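You operate a simulated robot arm through the tools that you are given. There is no shell and no other tool.

Carry out the task below with a simulated robot arm. There is one attempt and no reset: what you move stays moved.

JOB
Band the grey parcel on the hoop stand.
Fine: hoop up, black dial into the green, press the square orange button; then dial back to its start and hoop down; the parcel stays. Where these are worked on the way, their far stop is far enough and under half their travel is too little: blue hoop.
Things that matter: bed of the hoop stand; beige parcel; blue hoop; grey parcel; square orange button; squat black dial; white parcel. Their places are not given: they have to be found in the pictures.

It is judged by the outcome, as a careful person would: the job done as asked, and still so three seconds after it is handed in. It fails if anything else is knocked over, pushed out of place, dropped, spilled or broken.

ROBOT AND FRAMES
A 7-joint arm with a two-finger parallel gripper, fixed in place. Base frame: the origin is at the foot of the arm, x ahead of it, y to its left, z up; the work surface is at about z = 840. Units: mm, degrees, N and s.
Its first joint turns from -166.0 to 166.0 degrees. Payload 4.4 kg.
The TCP is the grasp point between the finger pads, 23 mm short of the fingertips. In the tool frame z runs along the fingers and y along their closing line. Largest opening 94 mm; finger width 38, thickness 10; the body of the gripper, 54 by 96 mm, starts 39 mm behind the TCP.
Orientation is that of the tool frame in the base frame, as a unit quaternion [w, x, y, z]. With the fingers straight down and closing along the base's y, the tool's x points along the base's -x, its y along +y and its z along -z.

CONTROLS
- The arm moves only by the tool drive_tool. Its argument "targets" is a list of rows, each an object of numbers (a shift or turn left out is 0, a gripper value left out holds the last): "hand": the closure, from 0 (fully open) to 1 (shut); "x", "y", "z": the shift along the base's x, y, z in mm; "ax", "ay", "az": the turn, a rotation vector about the base's x, y, z in degrees. In form: [{"hand": .., "x": .., "y": .., "z": .., "ax": .., "ay": .., "az": ..}, ...]. A call has 1 to 20 rows; each row is the pose to reach, as a shift and turn from the pose commanded when the call began. A row lasts 0.2 s, in which the tool goes at most 50 mm and 8.6 degrees; a call with a longer step from one row to the next is refused whole, and so is a gripper value outside its range. Where a pose cannot be reached the arm comes as near as it can. A force on the tool above 90 N (or 10 N above the force at the start of the call, whichever is more), or a blocked arm, ends the call early, and 0.2 s more pass. The fingers move at their own pace (about 72 mm/s each) and stop on an object; they squeeze with about 30 N. The grip force told is the motor's: it shows also when the fingers shut on nothing. Time passes only in rows, and 0.2 s behind the last, so rows that repeat a pose let the fingers close. The reply holds the time, the measured pose of the TCP, the force on the tool along the base axes, the opening and the grip force, in the units named above and with some noise, with the torque about the TCP (base axes, N m) and any sound that the robot's microphone picked up.
- Cameras (640 x 400 px; columns grow to the right, rows downward): "scene" is fixed at [219.5, 498.8, 1412.8]; the picture's right is [-0.25, -0.97, 0.00], its down [-0.45, 0.12, -0.88] and it looks along [0.86, -0.22, -0.47] (base axes); focal length 353 px, centre (320, 200). "wrist" rides on the gripper at [86, 16, -74] in the tool frame; the picture's right is [-0.18, 0.98, 0.00], its down [-0.58, -0.11, -0.81] and it looks along [-0.79, -0.15, 0.59] (tool axes); focal length 243 px, centre (320, 200).
- grab_frame(camera): a new picture of that camera. No time passes.
- point_at(camera, pixels): for up to 12 pixels [column, row] of the newest picture of that camera ("zoom" is the newest enlarged one), the place [x, y, z] in the base frame of the surface seen there, good to about 2 mm. No time passes.
- inspect(camera, box): a new picture of the part [left, top, right, bottom] of that camera's present view, enlarged. No time passes.
- job_done(): hands the job in; it is judged then, once.

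Unless the task says otherwise, let go and move clear before handing in.

The tools are called after "Request:" as name(argument=value, ...) on one line, values as JSON. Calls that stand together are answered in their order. drive_tool: Moves the arm, as the interface text tells. Its arguments: {"type":"object","properties":{"targets":{"type":"array"}},"required":["targets"]} The other tools are called the same way: grab_frame (camera) takes a picture; point_at (camera, pixels) gives the place of the surface under pixels of a picture; inspect (camera, box) takes an enlarged picture of a part of a camera's view; job_done () hands the job in.

At the start:

```text
clock: 0.0
eef_pos: [805.5, 288.0, 1258.0]
orientation: [0.0, -0.001, 1.0, 0.0]
contact_force: [-0.2, 0.0, 0.1]
ft_torque: [0.0, -0.04, -0.01]
grip_width: 94.1
grip_force: 0.0
```

scene: 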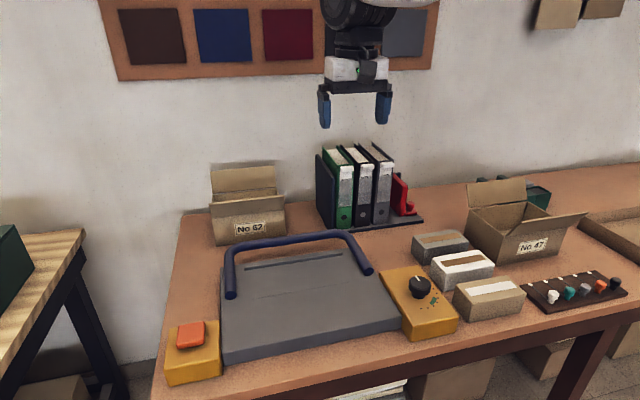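
wrist: 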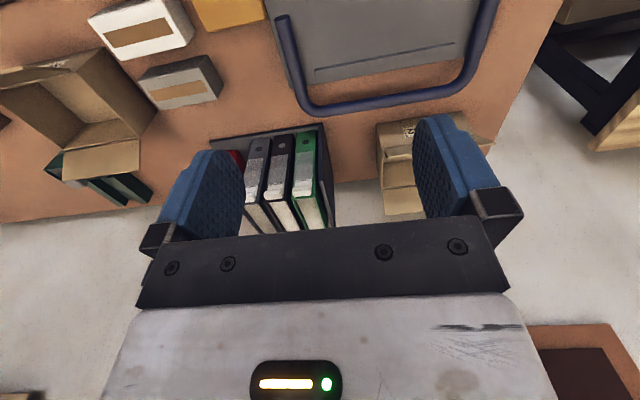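

The scene picture shows the hoop stand (grey bed around 300,300, blue hoop from 230,295 to 370,270), the orange button at (190,333), the dial at (420,287), and three parcels near (440,245), (462,268), (488,297). I'll enlarge these regions before moving.

Request:
inspect(camera="scene", box=[370, 210, 530, 350])

Request:
inspect(camera="scene", box=[150, 210, 410, 390])

Request:
grab_frame(camera="scene")

Request:
grab_frame(camera="wrist")

```text
2.86 times, centred on (450, 280) of scene
```

zoom: 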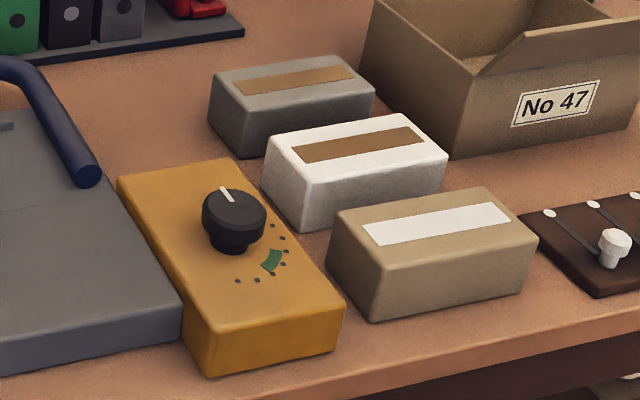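

```text
2.22 times, centred on (280, 300) of scene
```

zoom: 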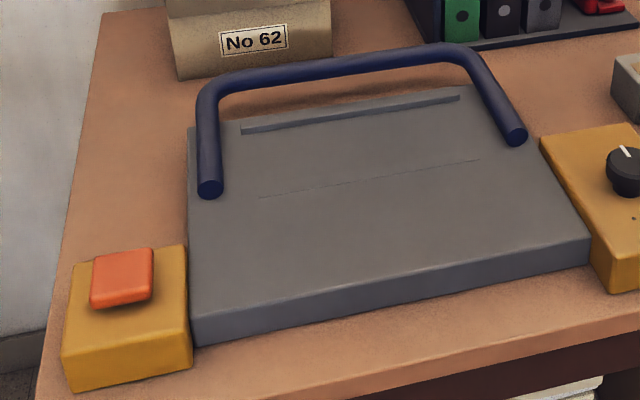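

```text
taken
```

scene: 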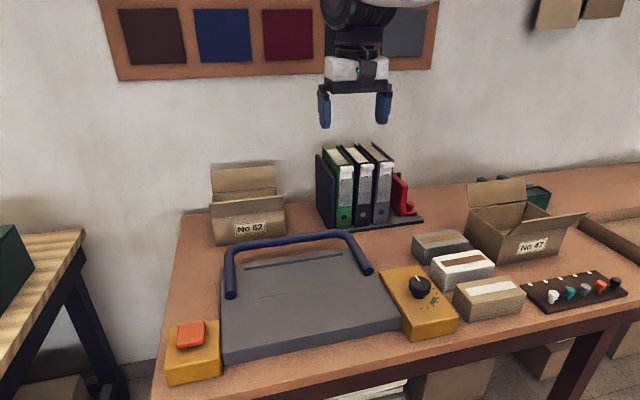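

```text
taken
```

wrist: 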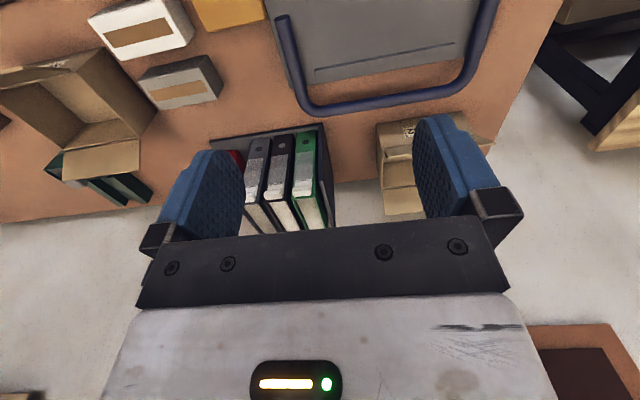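

The hoop's two legs end at scene (231,296) and (370,271) and its bar runs from (235,245) to (345,235). I'll measure the hoop, bed, dial, button and parcels.

Request:
point_at(camera="scene", pixels=[[231, 295], [229, 270], [232, 247], [260, 241], [300, 236], [340, 233], [355, 250], [368, 268], [222, 355], [398, 322], [222, 270], [350, 250]])

Request:
point_at(camera="scene", pixels=[[190, 333], [180, 345], [203, 340], [180, 325], [203, 322], [168, 372], [220, 360], [170, 330], [419, 279], [420, 287], [410, 287], [430, 287]])

Request:
point_at(camera="scene", pixels=[[424, 236], [458, 233], [468, 243], [430, 249], [424, 250], [431, 263], [413, 240], [442, 258], [470, 250], [440, 241], [255, 268], [345, 250]])

Request:
point_at(camera="scene", pixels=[[380, 280], [420, 270], [455, 320], [413, 328], [436, 302], [429, 308], [433, 310], [300, 300], [247, 268], [340, 252], [265, 295], [350, 281]])

```text
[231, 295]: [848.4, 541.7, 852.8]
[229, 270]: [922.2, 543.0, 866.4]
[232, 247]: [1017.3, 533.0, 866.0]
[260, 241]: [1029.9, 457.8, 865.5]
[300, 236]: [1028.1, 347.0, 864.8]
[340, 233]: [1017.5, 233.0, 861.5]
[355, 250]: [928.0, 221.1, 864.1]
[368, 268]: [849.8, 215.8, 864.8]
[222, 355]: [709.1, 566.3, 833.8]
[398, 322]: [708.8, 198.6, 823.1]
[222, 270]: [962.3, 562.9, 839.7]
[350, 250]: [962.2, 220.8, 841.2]
```

```text
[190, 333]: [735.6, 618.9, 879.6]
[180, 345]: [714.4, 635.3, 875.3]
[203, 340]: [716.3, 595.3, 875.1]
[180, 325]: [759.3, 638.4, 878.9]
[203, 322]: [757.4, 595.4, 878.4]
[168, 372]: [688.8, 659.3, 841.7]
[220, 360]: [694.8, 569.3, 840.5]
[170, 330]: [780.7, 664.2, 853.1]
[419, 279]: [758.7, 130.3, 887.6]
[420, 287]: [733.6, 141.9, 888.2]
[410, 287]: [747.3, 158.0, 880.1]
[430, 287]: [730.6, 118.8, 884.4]
```

```text
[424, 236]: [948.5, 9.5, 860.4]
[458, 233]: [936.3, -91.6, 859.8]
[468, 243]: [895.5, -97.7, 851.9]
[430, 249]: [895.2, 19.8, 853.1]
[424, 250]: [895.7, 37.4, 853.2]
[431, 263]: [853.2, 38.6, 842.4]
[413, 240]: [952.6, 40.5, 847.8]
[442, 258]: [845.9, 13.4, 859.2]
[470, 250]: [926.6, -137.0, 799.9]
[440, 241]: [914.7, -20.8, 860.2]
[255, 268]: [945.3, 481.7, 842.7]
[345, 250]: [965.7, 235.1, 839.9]
```

```text
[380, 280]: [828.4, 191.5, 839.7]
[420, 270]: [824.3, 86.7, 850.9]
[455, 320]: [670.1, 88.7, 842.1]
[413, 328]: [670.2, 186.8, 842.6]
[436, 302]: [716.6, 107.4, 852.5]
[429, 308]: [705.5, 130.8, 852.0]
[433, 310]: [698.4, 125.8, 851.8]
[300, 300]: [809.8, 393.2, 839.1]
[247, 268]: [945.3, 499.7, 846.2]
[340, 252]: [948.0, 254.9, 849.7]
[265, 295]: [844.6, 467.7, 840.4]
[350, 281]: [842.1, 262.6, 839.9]
```

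Readings put the bed top at z≈840 and the table near z≈800, with the hoop lying back from pivots at x≈848 to its bar at x≈1029. I'll zoom in on the dial, the grey parcel and the hoop's right leg for finer measurements.

Request:
inspect(camera="scene", box=[390, 262, 454, 318])

Request:
inspect(camera="scene", box=[330, 225, 400, 290])

Request:
inspect(camera="scene", box=[400, 220, 500, 290])

```text
7.14 times, centred on (422, 290) of scene
```

zoom: 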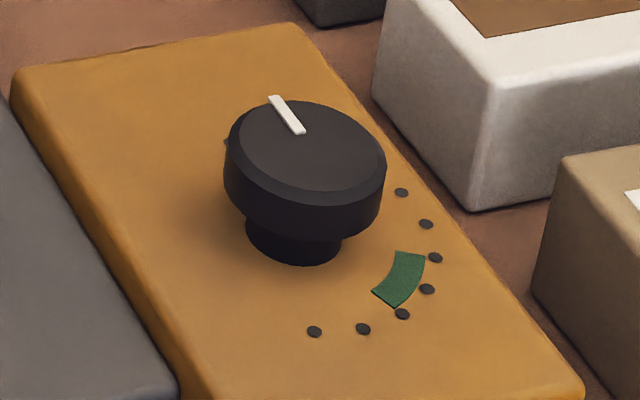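

```text
6.15 times, centred on (365, 258) of scene
```

zoom: 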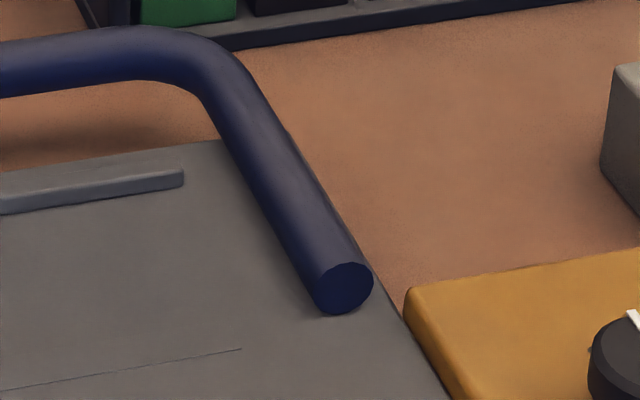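

```text
5.71 times, centred on (450, 255) of scene
```

zoom: 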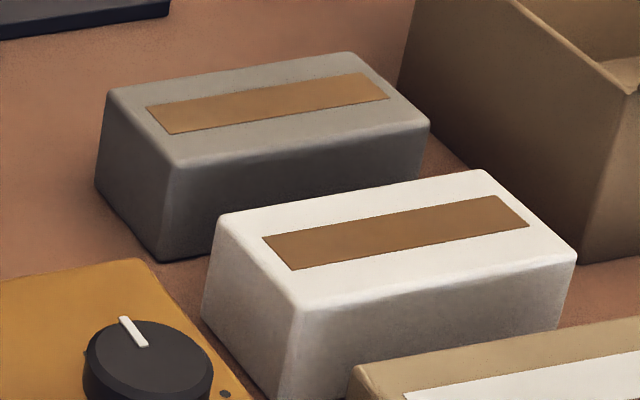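

The enlarged view shows the grey parcel's top corners at (108,92), (350,55), (428,122), (178,165) and its base edge near (160,260). I'll measure those and the white parcel beside it.

Request:
point_at(camera="zoom", pixels=[[115, 95], [345, 58], [420, 122], [180, 160], [260, 110], [160, 255], [98, 185], [225, 218], [480, 175], [300, 295], [565, 260], [60, 200]])

Request:
inspect(camera="scene", box=[390, 262, 454, 318])

```text
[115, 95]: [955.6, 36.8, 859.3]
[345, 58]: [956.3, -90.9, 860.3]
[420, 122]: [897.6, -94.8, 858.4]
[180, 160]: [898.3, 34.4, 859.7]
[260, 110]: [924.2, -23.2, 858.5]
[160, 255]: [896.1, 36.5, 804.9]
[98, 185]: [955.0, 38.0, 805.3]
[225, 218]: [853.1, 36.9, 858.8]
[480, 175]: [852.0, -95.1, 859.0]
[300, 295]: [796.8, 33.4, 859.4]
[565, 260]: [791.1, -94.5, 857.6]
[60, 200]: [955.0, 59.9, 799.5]
```

```text
7.14 times, centred on (422, 290) of scene
```

zoom: 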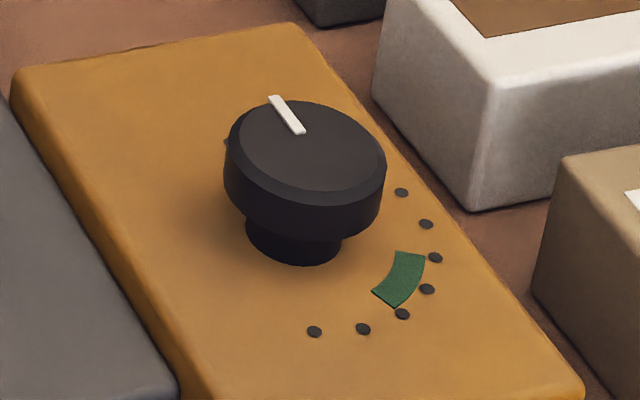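

The grey parcel spans x 896–956, y −96–38, top z 860, with a 43 mm gap to the white one. Now I'll measure the dial cap, its pointer, and the green zone in this zoom.

Request:
point_at(camera="zoom", pixels=[[274, 98], [302, 132], [250, 140], [380, 165], [310, 175], [300, 108], [290, 255], [400, 275], [410, 255], [390, 300], [315, 331], [402, 192]])

Request:
point_at(camera="zoom", pixels=[[227, 142], [426, 224], [436, 258], [428, 289], [403, 314], [363, 329], [230, 180], [384, 200], [310, 195], [375, 290], [422, 260], [260, 180]])

```text
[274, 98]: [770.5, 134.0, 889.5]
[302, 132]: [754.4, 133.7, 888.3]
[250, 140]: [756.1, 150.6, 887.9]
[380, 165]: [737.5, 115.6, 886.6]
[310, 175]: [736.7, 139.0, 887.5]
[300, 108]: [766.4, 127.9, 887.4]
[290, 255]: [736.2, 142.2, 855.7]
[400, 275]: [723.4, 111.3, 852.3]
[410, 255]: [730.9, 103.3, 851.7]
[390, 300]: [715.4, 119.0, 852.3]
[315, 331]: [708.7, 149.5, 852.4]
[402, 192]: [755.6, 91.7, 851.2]
```

```text
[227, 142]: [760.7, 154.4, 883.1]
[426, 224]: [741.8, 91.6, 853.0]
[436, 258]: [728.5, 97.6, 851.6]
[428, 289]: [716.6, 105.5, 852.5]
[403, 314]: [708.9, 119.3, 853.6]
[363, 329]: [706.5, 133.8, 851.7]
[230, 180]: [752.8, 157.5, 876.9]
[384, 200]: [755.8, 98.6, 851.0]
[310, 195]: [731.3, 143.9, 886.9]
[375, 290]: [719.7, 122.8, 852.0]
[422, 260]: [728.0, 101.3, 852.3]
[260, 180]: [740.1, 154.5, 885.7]
```

The dots fit a circle centred near (749,134), with the pointer at 0° (toward +x) and the green patch centred near −140°. Next I'll measure what surrounds the grey parcel: box No 47, the binder stand, and the beige parcel.

Request:
point_at(camera="scene", pixels=[[466, 210], [467, 245], [470, 184], [525, 178], [500, 232], [512, 262], [565, 213], [423, 219], [408, 213], [400, 180], [345, 150], [410, 228]])

Request:
point_at(camera="scene", pixels=[[456, 285], [510, 280], [525, 295], [466, 300], [463, 318], [525, 293], [485, 185], [540, 195], [214, 205], [284, 205], [214, 242], [283, 235]])

Request:
inspect(camera="scene", box=[390, 160, 610, 300])

```text
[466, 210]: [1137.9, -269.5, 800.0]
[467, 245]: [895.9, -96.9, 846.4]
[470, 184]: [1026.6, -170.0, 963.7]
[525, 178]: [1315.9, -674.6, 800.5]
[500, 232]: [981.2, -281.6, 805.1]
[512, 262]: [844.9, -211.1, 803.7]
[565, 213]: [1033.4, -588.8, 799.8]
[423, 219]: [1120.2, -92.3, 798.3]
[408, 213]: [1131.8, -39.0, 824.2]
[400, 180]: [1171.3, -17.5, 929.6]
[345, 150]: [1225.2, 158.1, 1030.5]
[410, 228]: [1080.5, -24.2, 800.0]
```

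```text
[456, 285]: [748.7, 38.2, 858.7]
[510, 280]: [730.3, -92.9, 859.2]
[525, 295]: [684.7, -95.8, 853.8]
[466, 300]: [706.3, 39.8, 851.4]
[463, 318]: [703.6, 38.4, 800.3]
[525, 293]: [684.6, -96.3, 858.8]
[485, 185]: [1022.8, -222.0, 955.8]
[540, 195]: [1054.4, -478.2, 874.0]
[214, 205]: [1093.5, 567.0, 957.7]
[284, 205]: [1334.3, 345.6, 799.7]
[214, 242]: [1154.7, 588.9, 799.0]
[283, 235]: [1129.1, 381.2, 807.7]
```

```text
2.86 times, centred on (500, 230) of scene
```

zoom: 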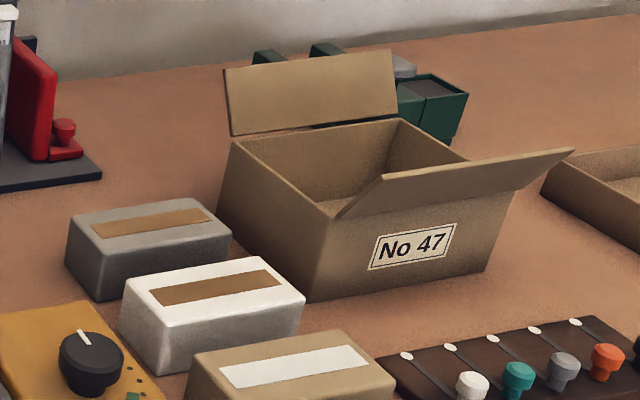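

Box No 47 sits just right of the grey parcel, with an upright back flap at about (1025,−200,960). I'll measure its left wall and near flap so I know which side the wrist camera can swing to.

Request:
point_at(camera="zoom", pixels=[[236, 150], [325, 220], [312, 292], [222, 200], [230, 128], [228, 75], [393, 55], [340, 210], [570, 152], [345, 205], [385, 178], [270, 220]])

```text
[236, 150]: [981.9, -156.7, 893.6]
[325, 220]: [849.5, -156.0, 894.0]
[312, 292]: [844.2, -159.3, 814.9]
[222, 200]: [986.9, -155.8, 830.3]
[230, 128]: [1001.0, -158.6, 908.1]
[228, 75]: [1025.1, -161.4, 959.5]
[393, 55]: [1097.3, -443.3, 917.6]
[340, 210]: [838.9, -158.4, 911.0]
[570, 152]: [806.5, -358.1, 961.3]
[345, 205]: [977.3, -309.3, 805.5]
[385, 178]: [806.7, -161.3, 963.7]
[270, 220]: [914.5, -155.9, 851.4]
```

Box No 47 has its wall at y≈−156 with its top at z≈897, and flaps reach up to z≈963 at y below −160. I'll move above the grey parcel at about (926,−24,1000), turning the tool +90° so the fingers close along x.

Request:
drive_tool(targets=[{"hand": 0, "x": 10.95, "y": -28.4, "z": -23.4, "az": 8.18}, {"hand": 0, "x": 21.9, "y": -56.7, "z": -46.9, "az": 16.36}, {"hand": 0, "x": 32.9, "y": -85.1, "z": -70.4, "az": 24.55}, {"hand": 0, "x": 43.8, "y": -113.5, "z": -93.8, "az": 32.73}, {"hand": 0, "x": 54.8, "y": -141.8, "z": -117.3, "az": 40.91}, {"hand": 0, "x": 65.7, "y": -170.2, "z": -140.7, "az": 49.09}, {"hand": 0, "x": 76.7, "y": -198.5, "z": -164.2, "az": 57.27}, {"hand": 0, "x": 87.6, "y": -226.9, "z": -187.6, "az": 65.45}, {"hand": 0, "x": 98.6, "y": -255.3, "z": -211.1, "az": 73.64}, {"hand": 0, "x": 109.5, "y": -283.6, "z": -234.5, "az": 81.82}, {"hand": 0, "x": 120.5, "y": -312, "z": -258, "az": 90}, {"hand": 0, "x": 120.5, "y": -312, "z": -258, "az": 90}])

Request:
grab_frame(camera="scene")

Request:
grab_frame(camera="wrist")

```text
clock: 2.6
eef_pos: [927.2, -25.4, 999.1]
orientation: [0.0, 0.707, -0.707, -0.001]
contact_force: [-0.3, 0.0, 0.1]
ft_torque: [0.0, -0.04, -0.02]
grip_width: 94.0
grip_force: 0.2
```

```text
taken
```

scene: 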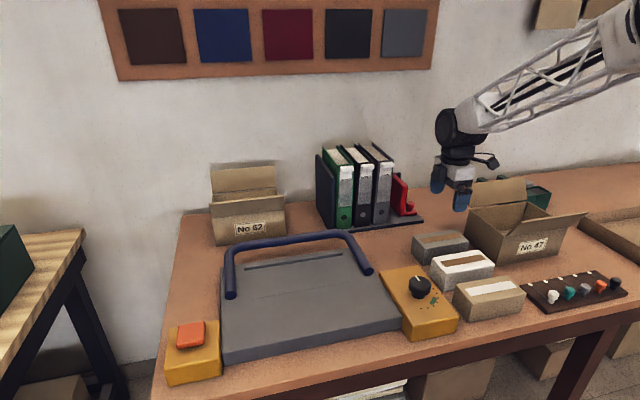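

```text
taken
```

wrist: 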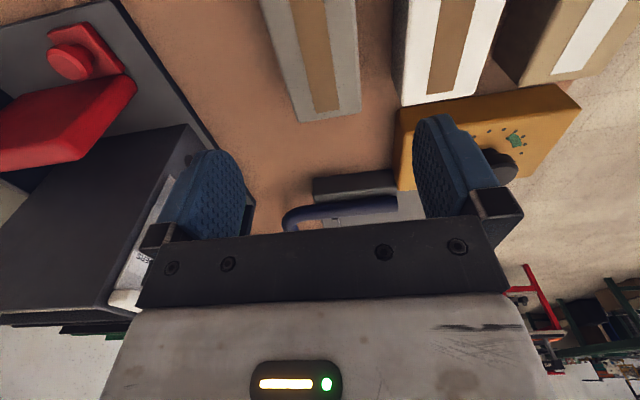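

The tool is at (927,−25,999), centred over the grey parcel, with the camera arm on the −y side; it will stay at y≈−111, clear of the box wall at −156. I'll descend to z≈838 with the fingers open, then close.

Request:
drive_tool(targets=[{"hand": 0, "z": -35}, {"hand": 0, "z": -70}, {"hand": 0, "z": -100}, {"hand": 0, "z": -125}, {"hand": 0, "z": -145}, {"hand": 0, "z": -161}, {"hand": 0, "z": -161}])

Request:
grab_frame(camera="scene")

Request:
grab_frame(camera="wrist")

```text
clock: 4.2
eef_pos: [927.0, -22.4, 838.9]
orientation: [-0.001, 0.707, -0.707, 0.0]
contact_force: [-0.1, 0.1, 0.6]
ft_torque: [-0.01, 0.02, 0.01]
grip_width: 94.0
grip_force: 0.0
```

```text
taken
```

scene: 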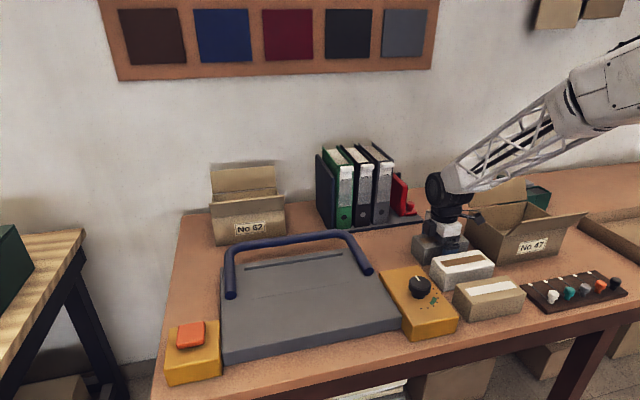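

```text
taken
```

wrist: 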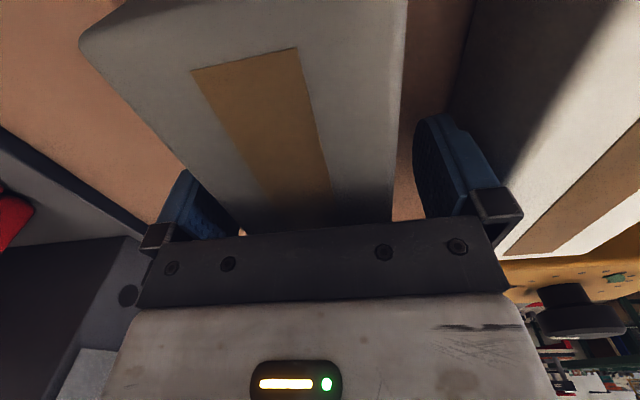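

The fingers straddle the grey parcel with clear gaps on both sides (wrist view around (215,205) and (430,180)) and no contact force. I'll close and hold.

Request:
drive_tool(targets=[{"hand": 1}, {"hand": 1}, {"hand": 1}, {"hand": 1}, {"hand": 1}])

```text
clock: 5.4
eef_pos: [926.1, -23.6, 839.3]
orientation: [0.0, -0.707, 0.707, 0.0]
contact_force: [-0.9, -0.6, 2.0]
ft_torque: [0.0, -0.14, -0.06]
grip_width: 67.9
grip_force: 29.9
```

The grip stopped at 67.9 mm with about 30 N, so the parcel is held. I'll lift it gently straight up and check.

Request:
drive_tool(targets=[{"hand": 1, "z": 10}, {"hand": 1, "z": 25}, {"hand": 1, "z": 45}, {"hand": 1, "z": 70}, {"hand": 1, "z": 100}, {"hand": 1, "z": 130}, {"hand": 1, "z": 130}])

Request:
grab_frame(camera="scene")

Request:
grab_frame(camera="wrist")

```text
clock: 7.0
eef_pos: [925.6, -24.7, 969.4]
orientation: [-0.001, 0.707, -0.707, 0.0]
contact_force: [-0.8, 0.6, -3.3]
ft_torque: [0.03, -0.01, 0.0]
grip_width: 67.9
grip_force: 29.8
```

```text
taken
```

scene: 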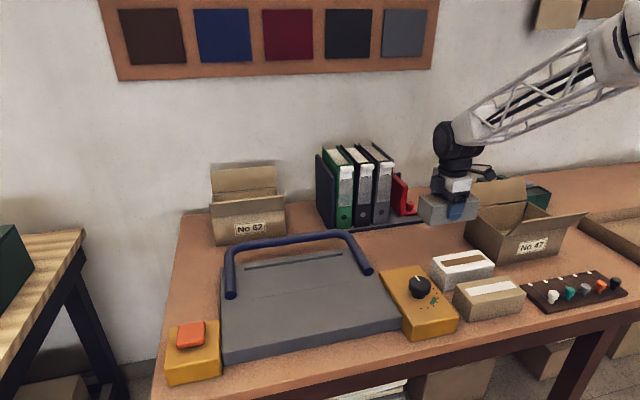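

```text
taken
```

wrist: 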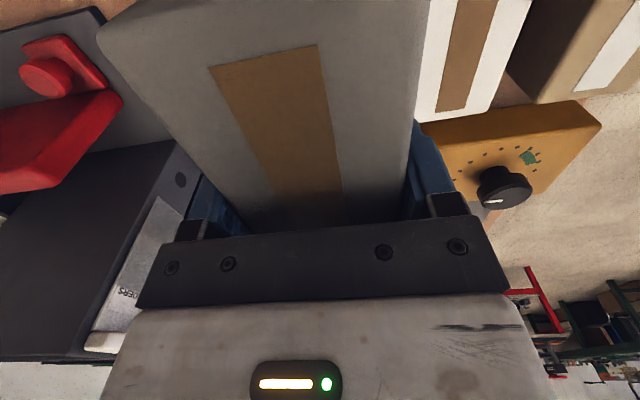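

The parcel is lifted cleanly (weight about 3.5 N, underside near z≈930). I'll carry it across to above the bed centre, aiming for parcel centre (843,381) on the crease line.

Request:
drive_tool(targets=[{"hand": 1, "x": -6.9, "y": 34.2}, {"hand": 1, "x": -13.8, "y": 68.4}, {"hand": 1, "x": -20.7, "y": 102.6}, {"hand": 1, "x": -27.6, "y": 136.8}, {"hand": 1, "x": -34.5, "y": 171}, {"hand": 1, "x": -41.4, "y": 205.2}, {"hand": 1, "x": -48.3, "y": 239.4}, {"hand": 1, "x": -55.2, "y": 273.6}, {"hand": 1, "x": -62.1, "y": 307.8}, {"hand": 1, "x": -69, "y": 342}, {"hand": 1, "x": -75.9, "y": 376.2}, {"hand": 1, "x": -82.8, "y": 410.4}, {"hand": 1, "x": -82.8, "y": 410.4}, {"hand": 1, "x": -82.8, "y": 410.4}])

Request:
grab_frame(camera="scene")

Request:
grab_frame(camera="wrist")

```text
clock: 10.0
eef_pos: [843.1, 386.4, 969.8]
orientation: [0.0, -0.707, 0.707, 0.0]
contact_force: [0.5, 0.0, -3.7]
ft_torque: [0.01, -0.02, -0.01]
grip_width: 68.2
grip_force: 30.3
```

```text
taken
```

scene: 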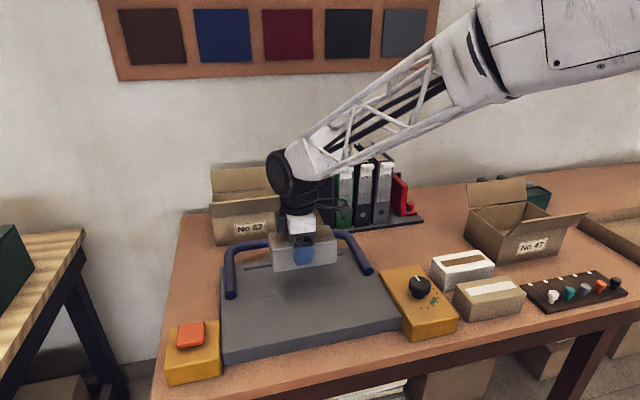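

```text
taken
```

wrist: 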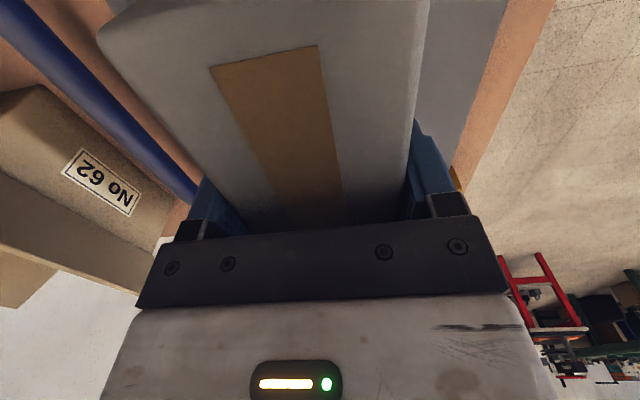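

The parcel hangs level over the bed with the TCP at (843,386,970). Bed contact should come at TCP z≈879, so I'll lower to just above that, then ease it down the last millimetres.

Request:
drive_tool(targets=[{"hand": 1, "z": -25}, {"hand": 1, "z": -50}, {"hand": 1, "z": -70}, {"hand": 1, "z": -82}, {"hand": 1, "z": -88}, {"hand": 1, "z": -90}, {"hand": 1, "z": -91}, {"hand": 1, "z": -91}])

Request:
grab_frame(camera="scene")

```text
clock: 11.8
eef_pos: [842.8, 386.4, 879.4]
orientation: [0.001, -0.707, 0.708, 0.001]
contact_force: [-4.2, -0.3, 10.9]
ft_torque: [-0.72, 0.63, -0.11]
grip_width: 68.0
grip_force: 29.8
```

```text
taken
```

scene: 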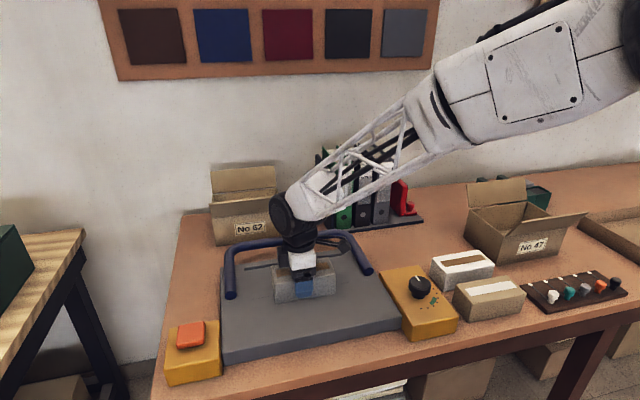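

Contact is confirmed at z≈879 with 11 N upward force, so the parcel sits on the bed. I'll open the fingers, wait, then rise straight up.

Request:
drive_tool(targets=[{"hand": 0.2, "z": 1}, {"hand": 0, "z": 1}, {"hand": 0, "z": 1}, {"hand": 0, "z": 1}, {"hand": 0, "z": 20}, {"hand": 0, "z": 50}, {"hand": 0, "z": 90}, {"hand": 0, "z": 135}, {"hand": 0, "z": 180}, {"hand": 0, "z": 220}])

Request:
grab_frame(camera="scene")

Request:
grab_frame(camera="wrist")

```text
clock: 14.0
eef_pos: [844.4, 386.8, 1097.9]
orientation: [0.0, -0.707, 0.707, 0.001]
contact_force: [-0.4, 0.3, -0.5]
ft_torque: [-0.01, 0.01, 0.01]
grip_width: 94.1
grip_force: 0.0
```

```text
taken
```

scene: 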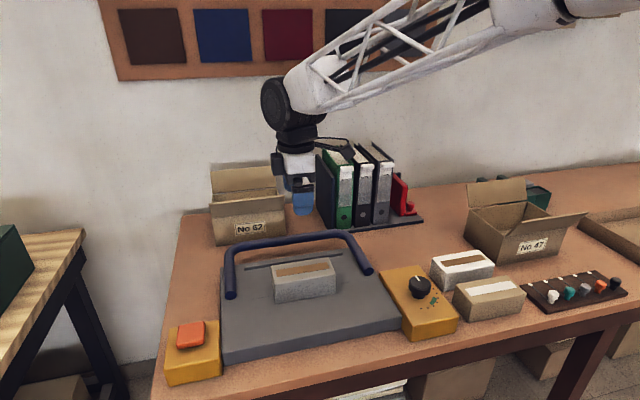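

```text
taken
```

wrist: 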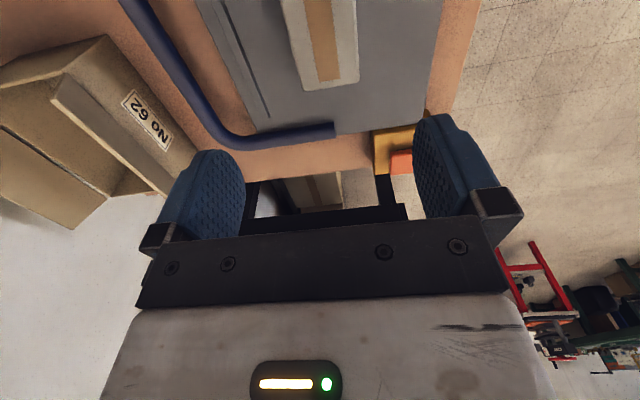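

The grey parcel rests on the bed across the crease (scene (303,279)), clear of the hoop. Next is the hoop's right leg at y≈218: I'll move above it at about (910,218,1010) and turn another +90° so the fingers close along y and the camera stays on the far side.

Request:
drive_tool(targets=[{"hand": 0, "x": 6, "y": -15.3, "z": -8, "az": 8.18}, {"hand": 0, "x": 12, "y": -30.6, "z": -16, "az": 16.36}, {"hand": 0, "x": 18, "y": -45.9, "z": -24, "az": 24.55}, {"hand": 0, "x": 24, "y": -61.2, "z": -32, "az": 32.73}, {"hand": 0, "x": 30, "y": -76.5, "z": -40, "az": 40.91}, {"hand": 0, "x": 36, "y": -91.8, "z": -48, "az": 49.09}, {"hand": 0, "x": 42, "y": -107.1, "z": -56, "az": 57.27}, {"hand": 0, "x": 48, "y": -122.4, "z": -64, "az": 65.45}, {"hand": 0, "x": 54, "y": -137.7, "z": -72, "az": 73.64}, {"hand": 0, "x": 60, "y": -153, "z": -80, "az": 81.82}, {"hand": 0, "x": 66, "y": -168.3, "z": -88, "az": 90}, {"hand": 0, "x": 66, "y": -168.3, "z": -88, "az": 90}])

Request:
grab_frame(camera="scene")

Request:
grab_frame(camera="wrist")

```text
clock: 16.6
eef_pos: [909.6, 218.8, 1009.4]
orientation: [-0.001, 1.0, 0.001, 0.0]
contact_force: [0.1, 0.0, 0.2]
ft_torque: [0.02, 0.03, -0.01]
grip_width: 94.1
grip_force: 0.0
```

```text
taken
```

scene: 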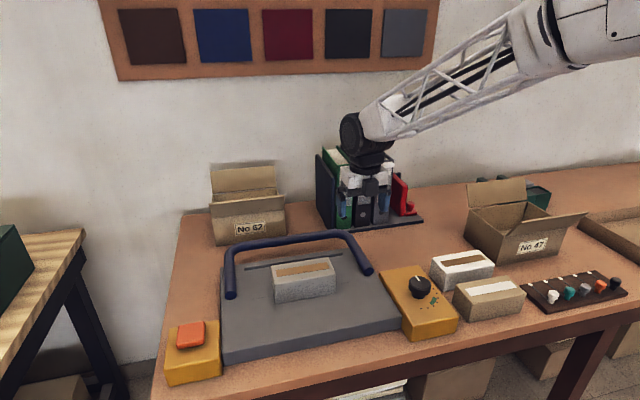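

```text
taken
```

wrist: 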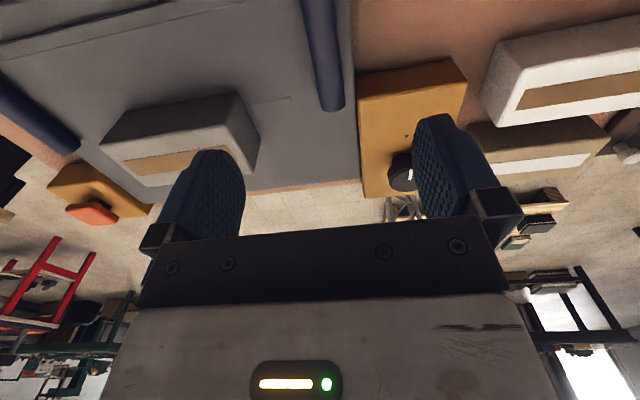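

The orientation was reached exactly, and the wrist view shows the right leg from (318,0) down to its end at (333,108). I'll measure points along it from this closer camera.

Request:
point_at(camera="wrist", pixels=[[320, 20], [323, 50], [328, 80], [333, 100], [310, 50], [337, 50], [316, 90], [342, 90], [335, 108], [370, 120], [345, 150], [300, 60]])

Request:
inspect(camera="wrist", box=[240, 0, 440, 125])

```text
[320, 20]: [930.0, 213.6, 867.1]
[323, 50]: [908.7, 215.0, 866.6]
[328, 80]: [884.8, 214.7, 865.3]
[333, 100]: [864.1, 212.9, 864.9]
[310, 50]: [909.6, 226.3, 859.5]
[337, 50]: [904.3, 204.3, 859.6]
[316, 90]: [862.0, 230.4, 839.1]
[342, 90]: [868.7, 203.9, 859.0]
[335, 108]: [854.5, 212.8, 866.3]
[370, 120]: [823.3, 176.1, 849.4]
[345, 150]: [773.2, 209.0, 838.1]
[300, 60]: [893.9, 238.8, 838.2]
```

```text
3.20 times, centred on (340, 62) of wrist
```

zoom: 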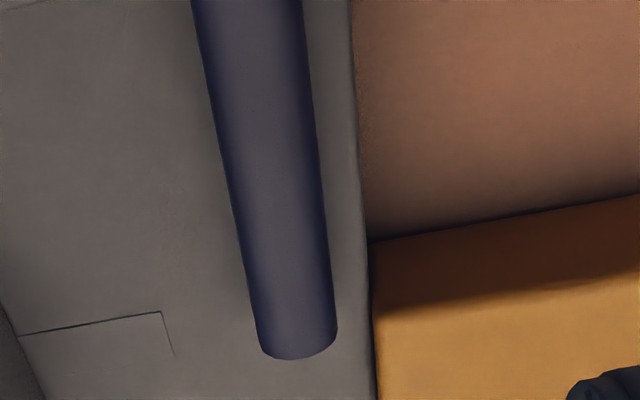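

The right leg's axis is at y≈215, z≈854, about 24 mm thick, with its free end at x≈852. Before tilting the hand I'll check how the wrist joint sits relative to the tool axis, since it could come low over the bed.

Request:
inspect(camera="scene", box=[310, 70, 450, 230])

Request:
point_at(camera="scene", pixels=[[350, 133], [345, 118], [350, 152], [370, 160], [362, 140], [385, 115], [370, 170], [355, 175], [385, 175], [340, 135], [375, 152], [360, 150]])

```text
2.50 times, centred on (380, 150) of scene
```

zoom: 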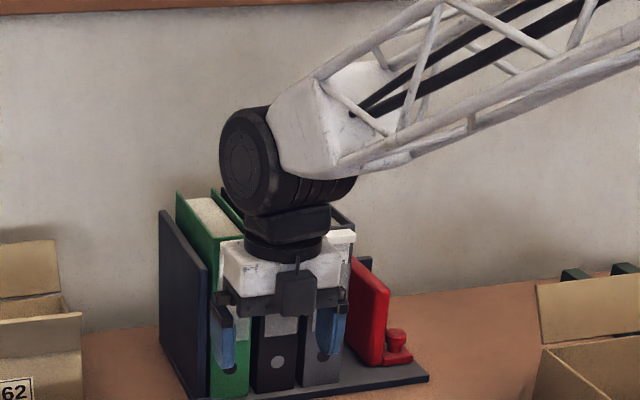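

```text
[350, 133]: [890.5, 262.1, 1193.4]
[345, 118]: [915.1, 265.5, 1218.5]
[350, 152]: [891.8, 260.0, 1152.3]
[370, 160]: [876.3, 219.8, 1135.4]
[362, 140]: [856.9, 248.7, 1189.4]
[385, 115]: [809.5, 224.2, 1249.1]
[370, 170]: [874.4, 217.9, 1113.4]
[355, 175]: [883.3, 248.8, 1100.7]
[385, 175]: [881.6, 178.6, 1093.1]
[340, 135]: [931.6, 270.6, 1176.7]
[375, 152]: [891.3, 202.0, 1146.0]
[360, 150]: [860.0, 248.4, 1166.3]
```

The wrist joint sits almost straight above the tool axis (about 180 mm back), so tilting the hand will keep it well clear of the bed. I'll close partly to about 52 mm, line up at (914,215), and descend to z≈905 for a look before straddling the leg.

Request:
drive_tool(targets=[{"hand": 0.45, "x": 2, "y": -1.5, "z": -25}, {"hand": 0.45, "x": 4.8, "y": -3.1, "z": -55}, {"hand": 0.45, "x": 4.8, "y": -3.1, "z": -85}, {"hand": 0.45, "x": 4.8, "y": -3.1, "z": -105}, {"hand": 0.45, "x": 4.8, "y": -3.1, "z": -105}])

Request:
grab_frame(camera="wrist")

Request:
grab_frame(camera="scene")

```text
clock: 17.8
eef_pos: [913.1, 214.5, 904.2]
orientation: [0.0, 1.0, 0.0, 0.0]
contact_force: [-0.4, -0.2, -0.4]
ft_torque: [-0.01, 0.01, 0.01]
grip_width: 51.6
grip_force: 0.1
```

```text
taken
```

wrist: 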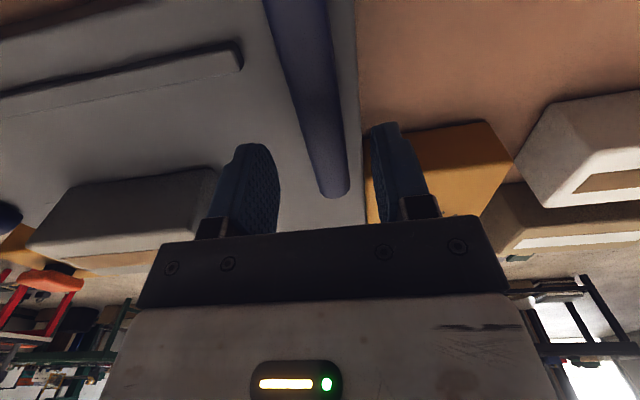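

```text
taken
```

scene: 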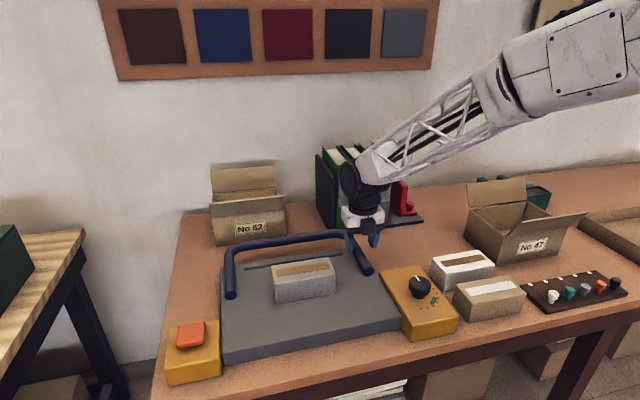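

The leg passes between the two fingertips in the wrist view (leg near (310,120), tips at (255,145) and (385,125)). I'll re-measure the leg's centre and the fence end from here before lowering.

Request:
point_at(camera="wrist", pixels=[[295, 60], [275, 60], [325, 60], [310, 110], [293, 110], [334, 110], [322, 160], [330, 190], [240, 60], [235, 48], [200, 60], [345, 120]])

```text
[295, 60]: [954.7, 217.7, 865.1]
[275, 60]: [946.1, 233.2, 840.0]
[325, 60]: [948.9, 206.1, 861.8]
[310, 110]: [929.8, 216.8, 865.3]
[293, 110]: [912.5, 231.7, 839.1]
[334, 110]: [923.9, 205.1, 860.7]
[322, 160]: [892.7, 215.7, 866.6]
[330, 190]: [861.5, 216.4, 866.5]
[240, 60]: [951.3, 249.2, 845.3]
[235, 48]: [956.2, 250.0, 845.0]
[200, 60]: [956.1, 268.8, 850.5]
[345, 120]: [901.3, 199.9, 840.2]
```

The leg axis is at y≈216 with its top at z≈866, and the fence starts at x≈945, beyond the fingers' reach. I'll lower to z≈867 (tips about 4 mm above the bed) and close on the leg.

Request:
drive_tool(targets=[{"hand": 0.45, "y": 1, "z": -15}, {"hand": 0.45, "y": 1, "z": -28}, {"hand": 0.45, "y": 1, "z": -36}, {"hand": 0.45, "y": 1, "z": -38}, {"hand": 0.45, "y": 1, "z": -38}, {"hand": 1, "y": 1, "z": -38}, {"hand": 1, "y": 1, "z": -38}, {"hand": 1, "y": 1, "z": -38}, {"hand": 1, "y": 1, "z": -38}])

Request:
grab_frame(camera="wrist")

Request:
inspect(camera="scene", box=[310, 180, 410, 290])

```text
clock: 19.8
eef_pos: [914.1, 215.9, 865.9]
orientation: [0.0, 1.0, 0.0, 0.0]
contact_force: [0.0, -9.7, -0.1]
ft_torque: [-0.15, -0.01, 1.31]
grip_width: 25.8
grip_force: 44.8
```

```text
taken
```

wrist: 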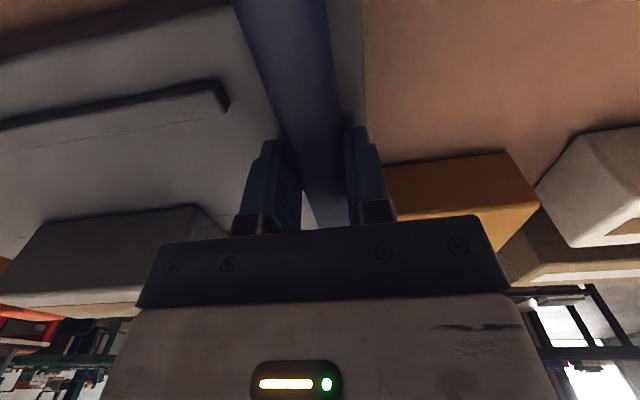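

```text
3.64 times, centred on (360, 235) of scene
```

zoom: 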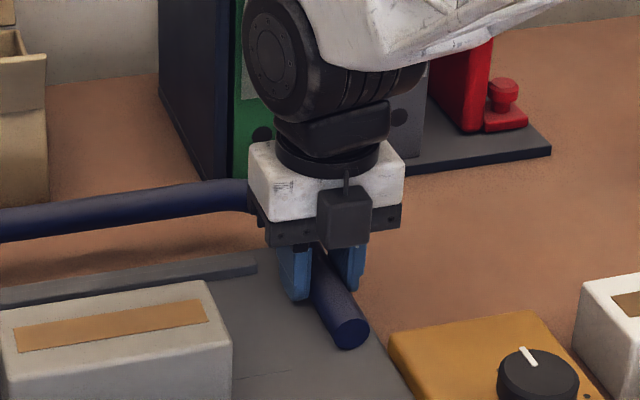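

The leg is gripped at 25.8 mm, with a small −10 N side force suggesting its centre is about a millimetre toward −y. I'll lift along an arc about the assumed pivot (850, 854), tilting the hand with the leg, first only to 20° to check the forces.

Request:
drive_tool(targets=[{"hand": 1, "x": -1.06, "y": -0.5, "z": 4.43, "ay": -4}, {"hand": 1, "x": -2.43, "y": -0.8, "z": 8.78, "ay": -8}, {"hand": 1, "x": -4.1, "y": -0.8, "z": 13.02, "ay": -12}, {"hand": 1, "x": -6.06, "y": -0.8, "z": 17.14, "ay": -16}, {"hand": 1, "x": -8.31, "y": -0.8, "z": 21.11, "ay": -20}, {"hand": 1, "x": -8.31, "y": -0.8, "z": 21.11, "ay": -20}])

Request:
grab_frame(camera="scene")

Request:
grab_frame(camera="wrist")

```text
clock: 21.2
eef_pos: [904.6, 216.3, 888.1]
orientation: [0.0, 0.985, -0.001, 0.173]
contact_force: [16.9, 7.4, -14.7]
ft_torque: [-0.26, -1.07, 1.21]
grip_width: 25.6
grip_force: 44.7
```

```text
taken
```

scene: 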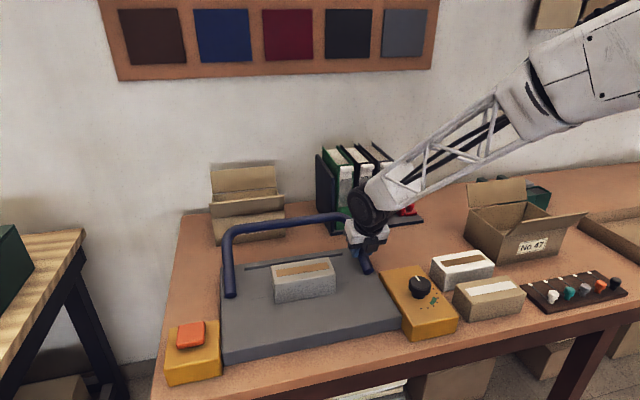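

```text
taken
```

wrist: 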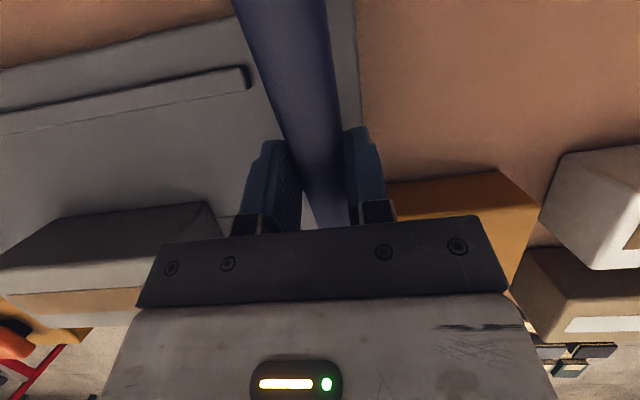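

The hoop is rising with the leg; loads are modest (about 20 N weight and 11 N outward along the leg), which suggests the pivot is a few millimetres higher than I assumed. I'll continue the arc to 52° with a corrected pivot height.

Request:
drive_tool(targets=[{"hand": 1, "x": -1.29, "y": 0.4, "z": 4.06, "ay": -4}, {"hand": 1, "x": -3.87, "y": 0.4, "z": 7.77, "ay": -8}, {"hand": 1, "x": -6.71, "y": 0.4, "z": 11.28, "ay": -12}, {"hand": 1, "x": -9.79, "y": 0.4, "z": 14.6, "ay": -16}, {"hand": 1, "x": -13.09, "y": 0.4, "z": 17.69, "ay": -20}, {"hand": 1, "x": -16.6, "y": 0.4, "z": 20.54, "ay": -24}, {"hand": 1, "x": -20.3, "y": 0.4, "z": 23.14, "ay": -28}, {"hand": 1, "x": -24.17, "y": 0.4, "z": 25.48, "ay": -32}, {"hand": 1, "x": -24.17, "y": 0.4, "z": 25.48, "ay": -32}])

Request:
grab_frame(camera="scene")

Request:
grab_frame(camera="wrist")

```text
clock: 23.2
eef_pos: [881.4, 215.6, 912.6]
orientation: [0.0, 0.899, 0.0, 0.439]
contact_force: [-5.7, 0.4, -22.0]
ft_torque: [-0.99, -0.14, 0.86]
grip_width: 25.1
grip_force: 45.6
```

```text
taken
```

scene: 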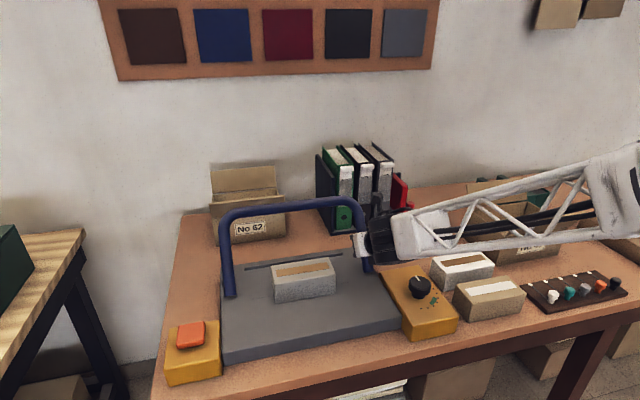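

```text
taken
```

wrist: 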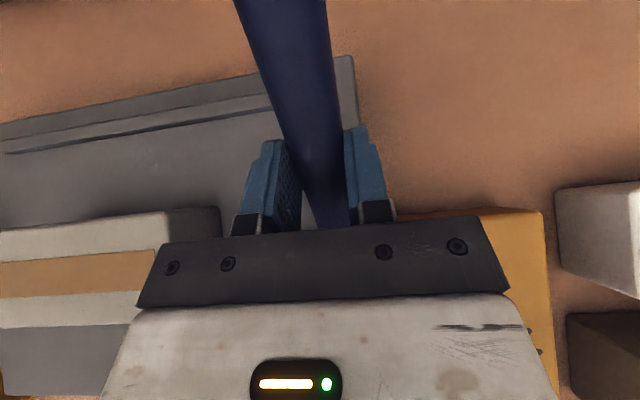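

The hoop is at about 52° with light loads, but the forearm has come low over the right side of the table, around (430,240) to (600,220). I'll measure its height before tilting further.

Request:
point_at(camera="scene", pixels=[[400, 245], [410, 258], [430, 252], [450, 245], [480, 245], [500, 240], [530, 235], [560, 232], [600, 225], [630, 222], [385, 240], [375, 255]])

Request:
inspect(camera="scene", box=[320, 140, 640, 330])

```text
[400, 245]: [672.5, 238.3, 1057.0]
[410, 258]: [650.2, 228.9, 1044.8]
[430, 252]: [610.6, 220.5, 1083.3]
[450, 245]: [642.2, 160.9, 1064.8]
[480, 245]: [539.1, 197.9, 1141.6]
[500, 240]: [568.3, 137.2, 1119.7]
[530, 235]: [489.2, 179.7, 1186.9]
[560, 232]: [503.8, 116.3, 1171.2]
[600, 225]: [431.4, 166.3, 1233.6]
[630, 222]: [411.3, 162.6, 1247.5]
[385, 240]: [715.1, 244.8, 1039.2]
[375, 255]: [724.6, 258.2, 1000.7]
```

```text
2.00 times, centred on (480, 235) of scene
```

zoom: 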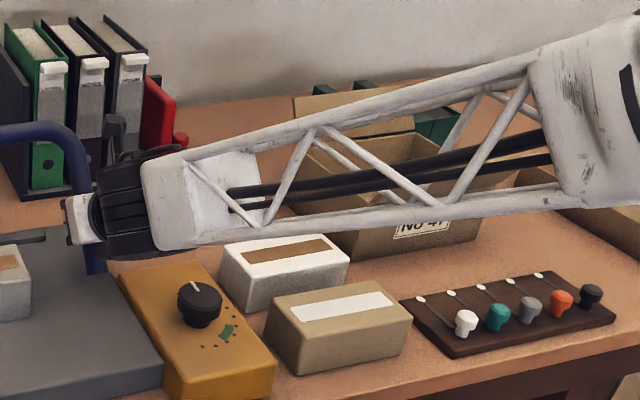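

The forearm is actually at z above 1040 and close to the robot, well clear of everything, so tilting can continue. Loads show a slight inward pull along the leg, so I'll shorten the arc a little and go on to about 76°.

Request:
drive_tool(targets=[{"hand": 1, "x": -2.5, "y": 0, "z": 0.7, "ay": -2.5}, {"hand": 1, "x": -5.05, "y": 0, "z": 1.44, "ay": -5}, {"hand": 1, "x": -8.1, "y": 0, "z": 2.7, "ay": -7.5}, {"hand": 1, "x": -11.17, "y": 0, "z": 3.82, "ay": -10}, {"hand": 1, "x": -14.3, "y": 0, "z": 4.85, "ay": -12}, {"hand": 1, "x": -17.45, "y": 0, "z": 5.74, "ay": -14}, {"hand": 1, "x": -20.7, "y": 0, "z": 6.4, "ay": -16}, {"hand": 1, "x": -23.92, "y": 0, "z": 6.99, "ay": -18}, {"hand": 1, "x": -23.92, "y": 0, "z": 6.99, "ay": -18}])

Request:
grab_frame(camera="scene")

Request:
grab_frame(camera="wrist")

```text
clock: 25.2
eef_pos: [859.4, 215.9, 921.7]
orientation: [0.001, 0.818, -0.001, 0.575]
contact_force: [18.0, -2.6, -0.3]
ft_torque: [-1.28, -1.06, 0.52]
grip_width: 25.6
grip_force: 45.0
```

```text
taken
```

scene: 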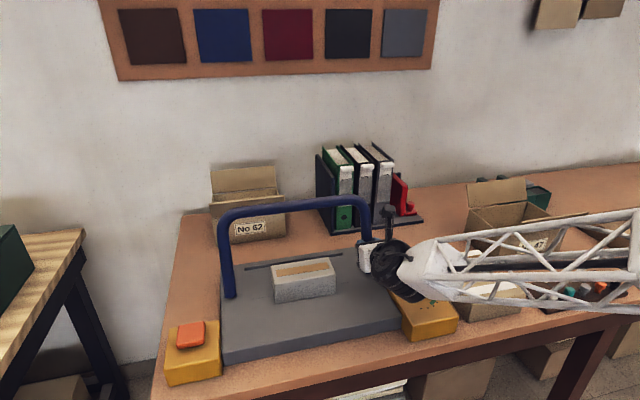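

```text
taken
```

wrist: 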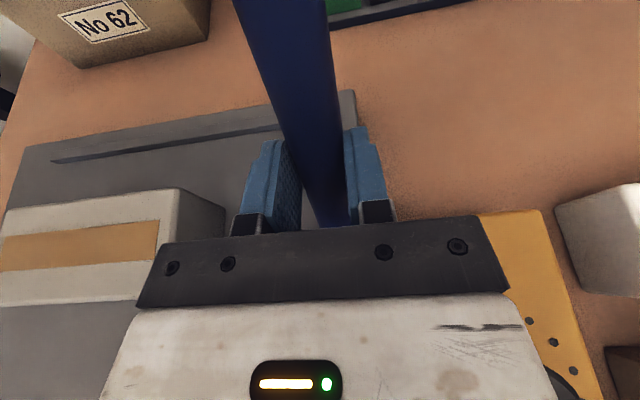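

At 70° tilt the load is 18 N resisting in x. I'll measure the hoop's real angle from the bar at about (290,200) and the left leg.

Request:
point_at(camera="scene", pixels=[[260, 203], [290, 200], [320, 197], [224, 240], [226, 265], [229, 290], [222, 225], [365, 215], [230, 296], [366, 230], [400, 250], [385, 285]])

```text
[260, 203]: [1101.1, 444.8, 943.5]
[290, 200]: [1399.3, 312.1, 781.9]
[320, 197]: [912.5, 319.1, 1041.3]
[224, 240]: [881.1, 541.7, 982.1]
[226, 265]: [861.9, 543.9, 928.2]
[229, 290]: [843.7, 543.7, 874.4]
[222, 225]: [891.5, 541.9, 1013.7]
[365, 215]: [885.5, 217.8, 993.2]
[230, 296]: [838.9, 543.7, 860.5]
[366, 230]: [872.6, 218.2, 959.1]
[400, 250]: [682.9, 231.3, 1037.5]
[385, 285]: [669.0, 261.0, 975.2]
```

The left leg's points give a true hoop angle of about 71°, in line with the tool's 70° tilt and a pivot near (850,855). I'll nudge on toward 80° in small steps and watch whether it follows or meets its stop.

Request:
drive_tool(targets=[{"hand": 1, "x": -1.5, "y": 0, "z": 0.2, "ay": -2}, {"hand": 1, "x": -3, "y": 0, "z": 0.4, "ay": -4}, {"hand": 1, "x": -4.5, "y": 0, "z": 0.5, "ay": -6}, {"hand": 1, "x": -6.1, "y": 0, "z": 0.5, "ay": -8}, {"hand": 1, "x": -6.1, "y": 0, "z": 0.5, "ay": -8}])

Request:
grab_frame(camera="scene")

Request:
point_at(camera="scene", pixels=[[222, 240], [225, 265], [228, 290], [220, 225], [365, 215], [366, 225], [300, 197], [230, 296]])

```text
clock: 26.4
eef_pos: [852.4, 215.9, 920.6]
orientation: [-0.001, 0.777, 0.001, 0.629]
contact_force: [-9.9, -10.6, 9.6]
ft_torque: [-1.31, 0.58, 0.09]
grip_width: 25.6
grip_force: 44.7
```

```text
taken
```

scene: 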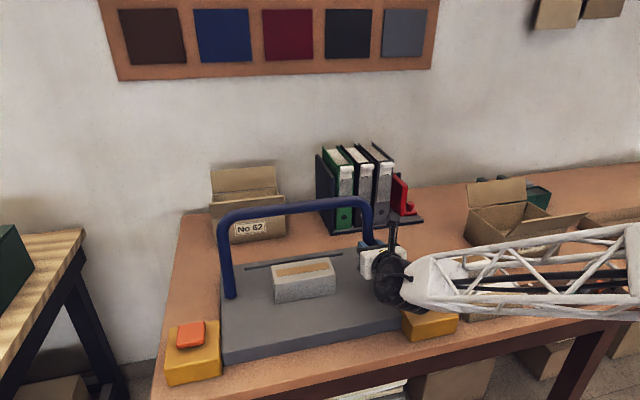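

```text
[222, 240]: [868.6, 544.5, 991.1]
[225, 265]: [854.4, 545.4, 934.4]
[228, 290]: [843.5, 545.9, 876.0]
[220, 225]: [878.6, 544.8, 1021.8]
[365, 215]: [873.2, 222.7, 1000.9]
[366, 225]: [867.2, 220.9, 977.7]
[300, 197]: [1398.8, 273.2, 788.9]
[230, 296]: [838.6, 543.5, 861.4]
```

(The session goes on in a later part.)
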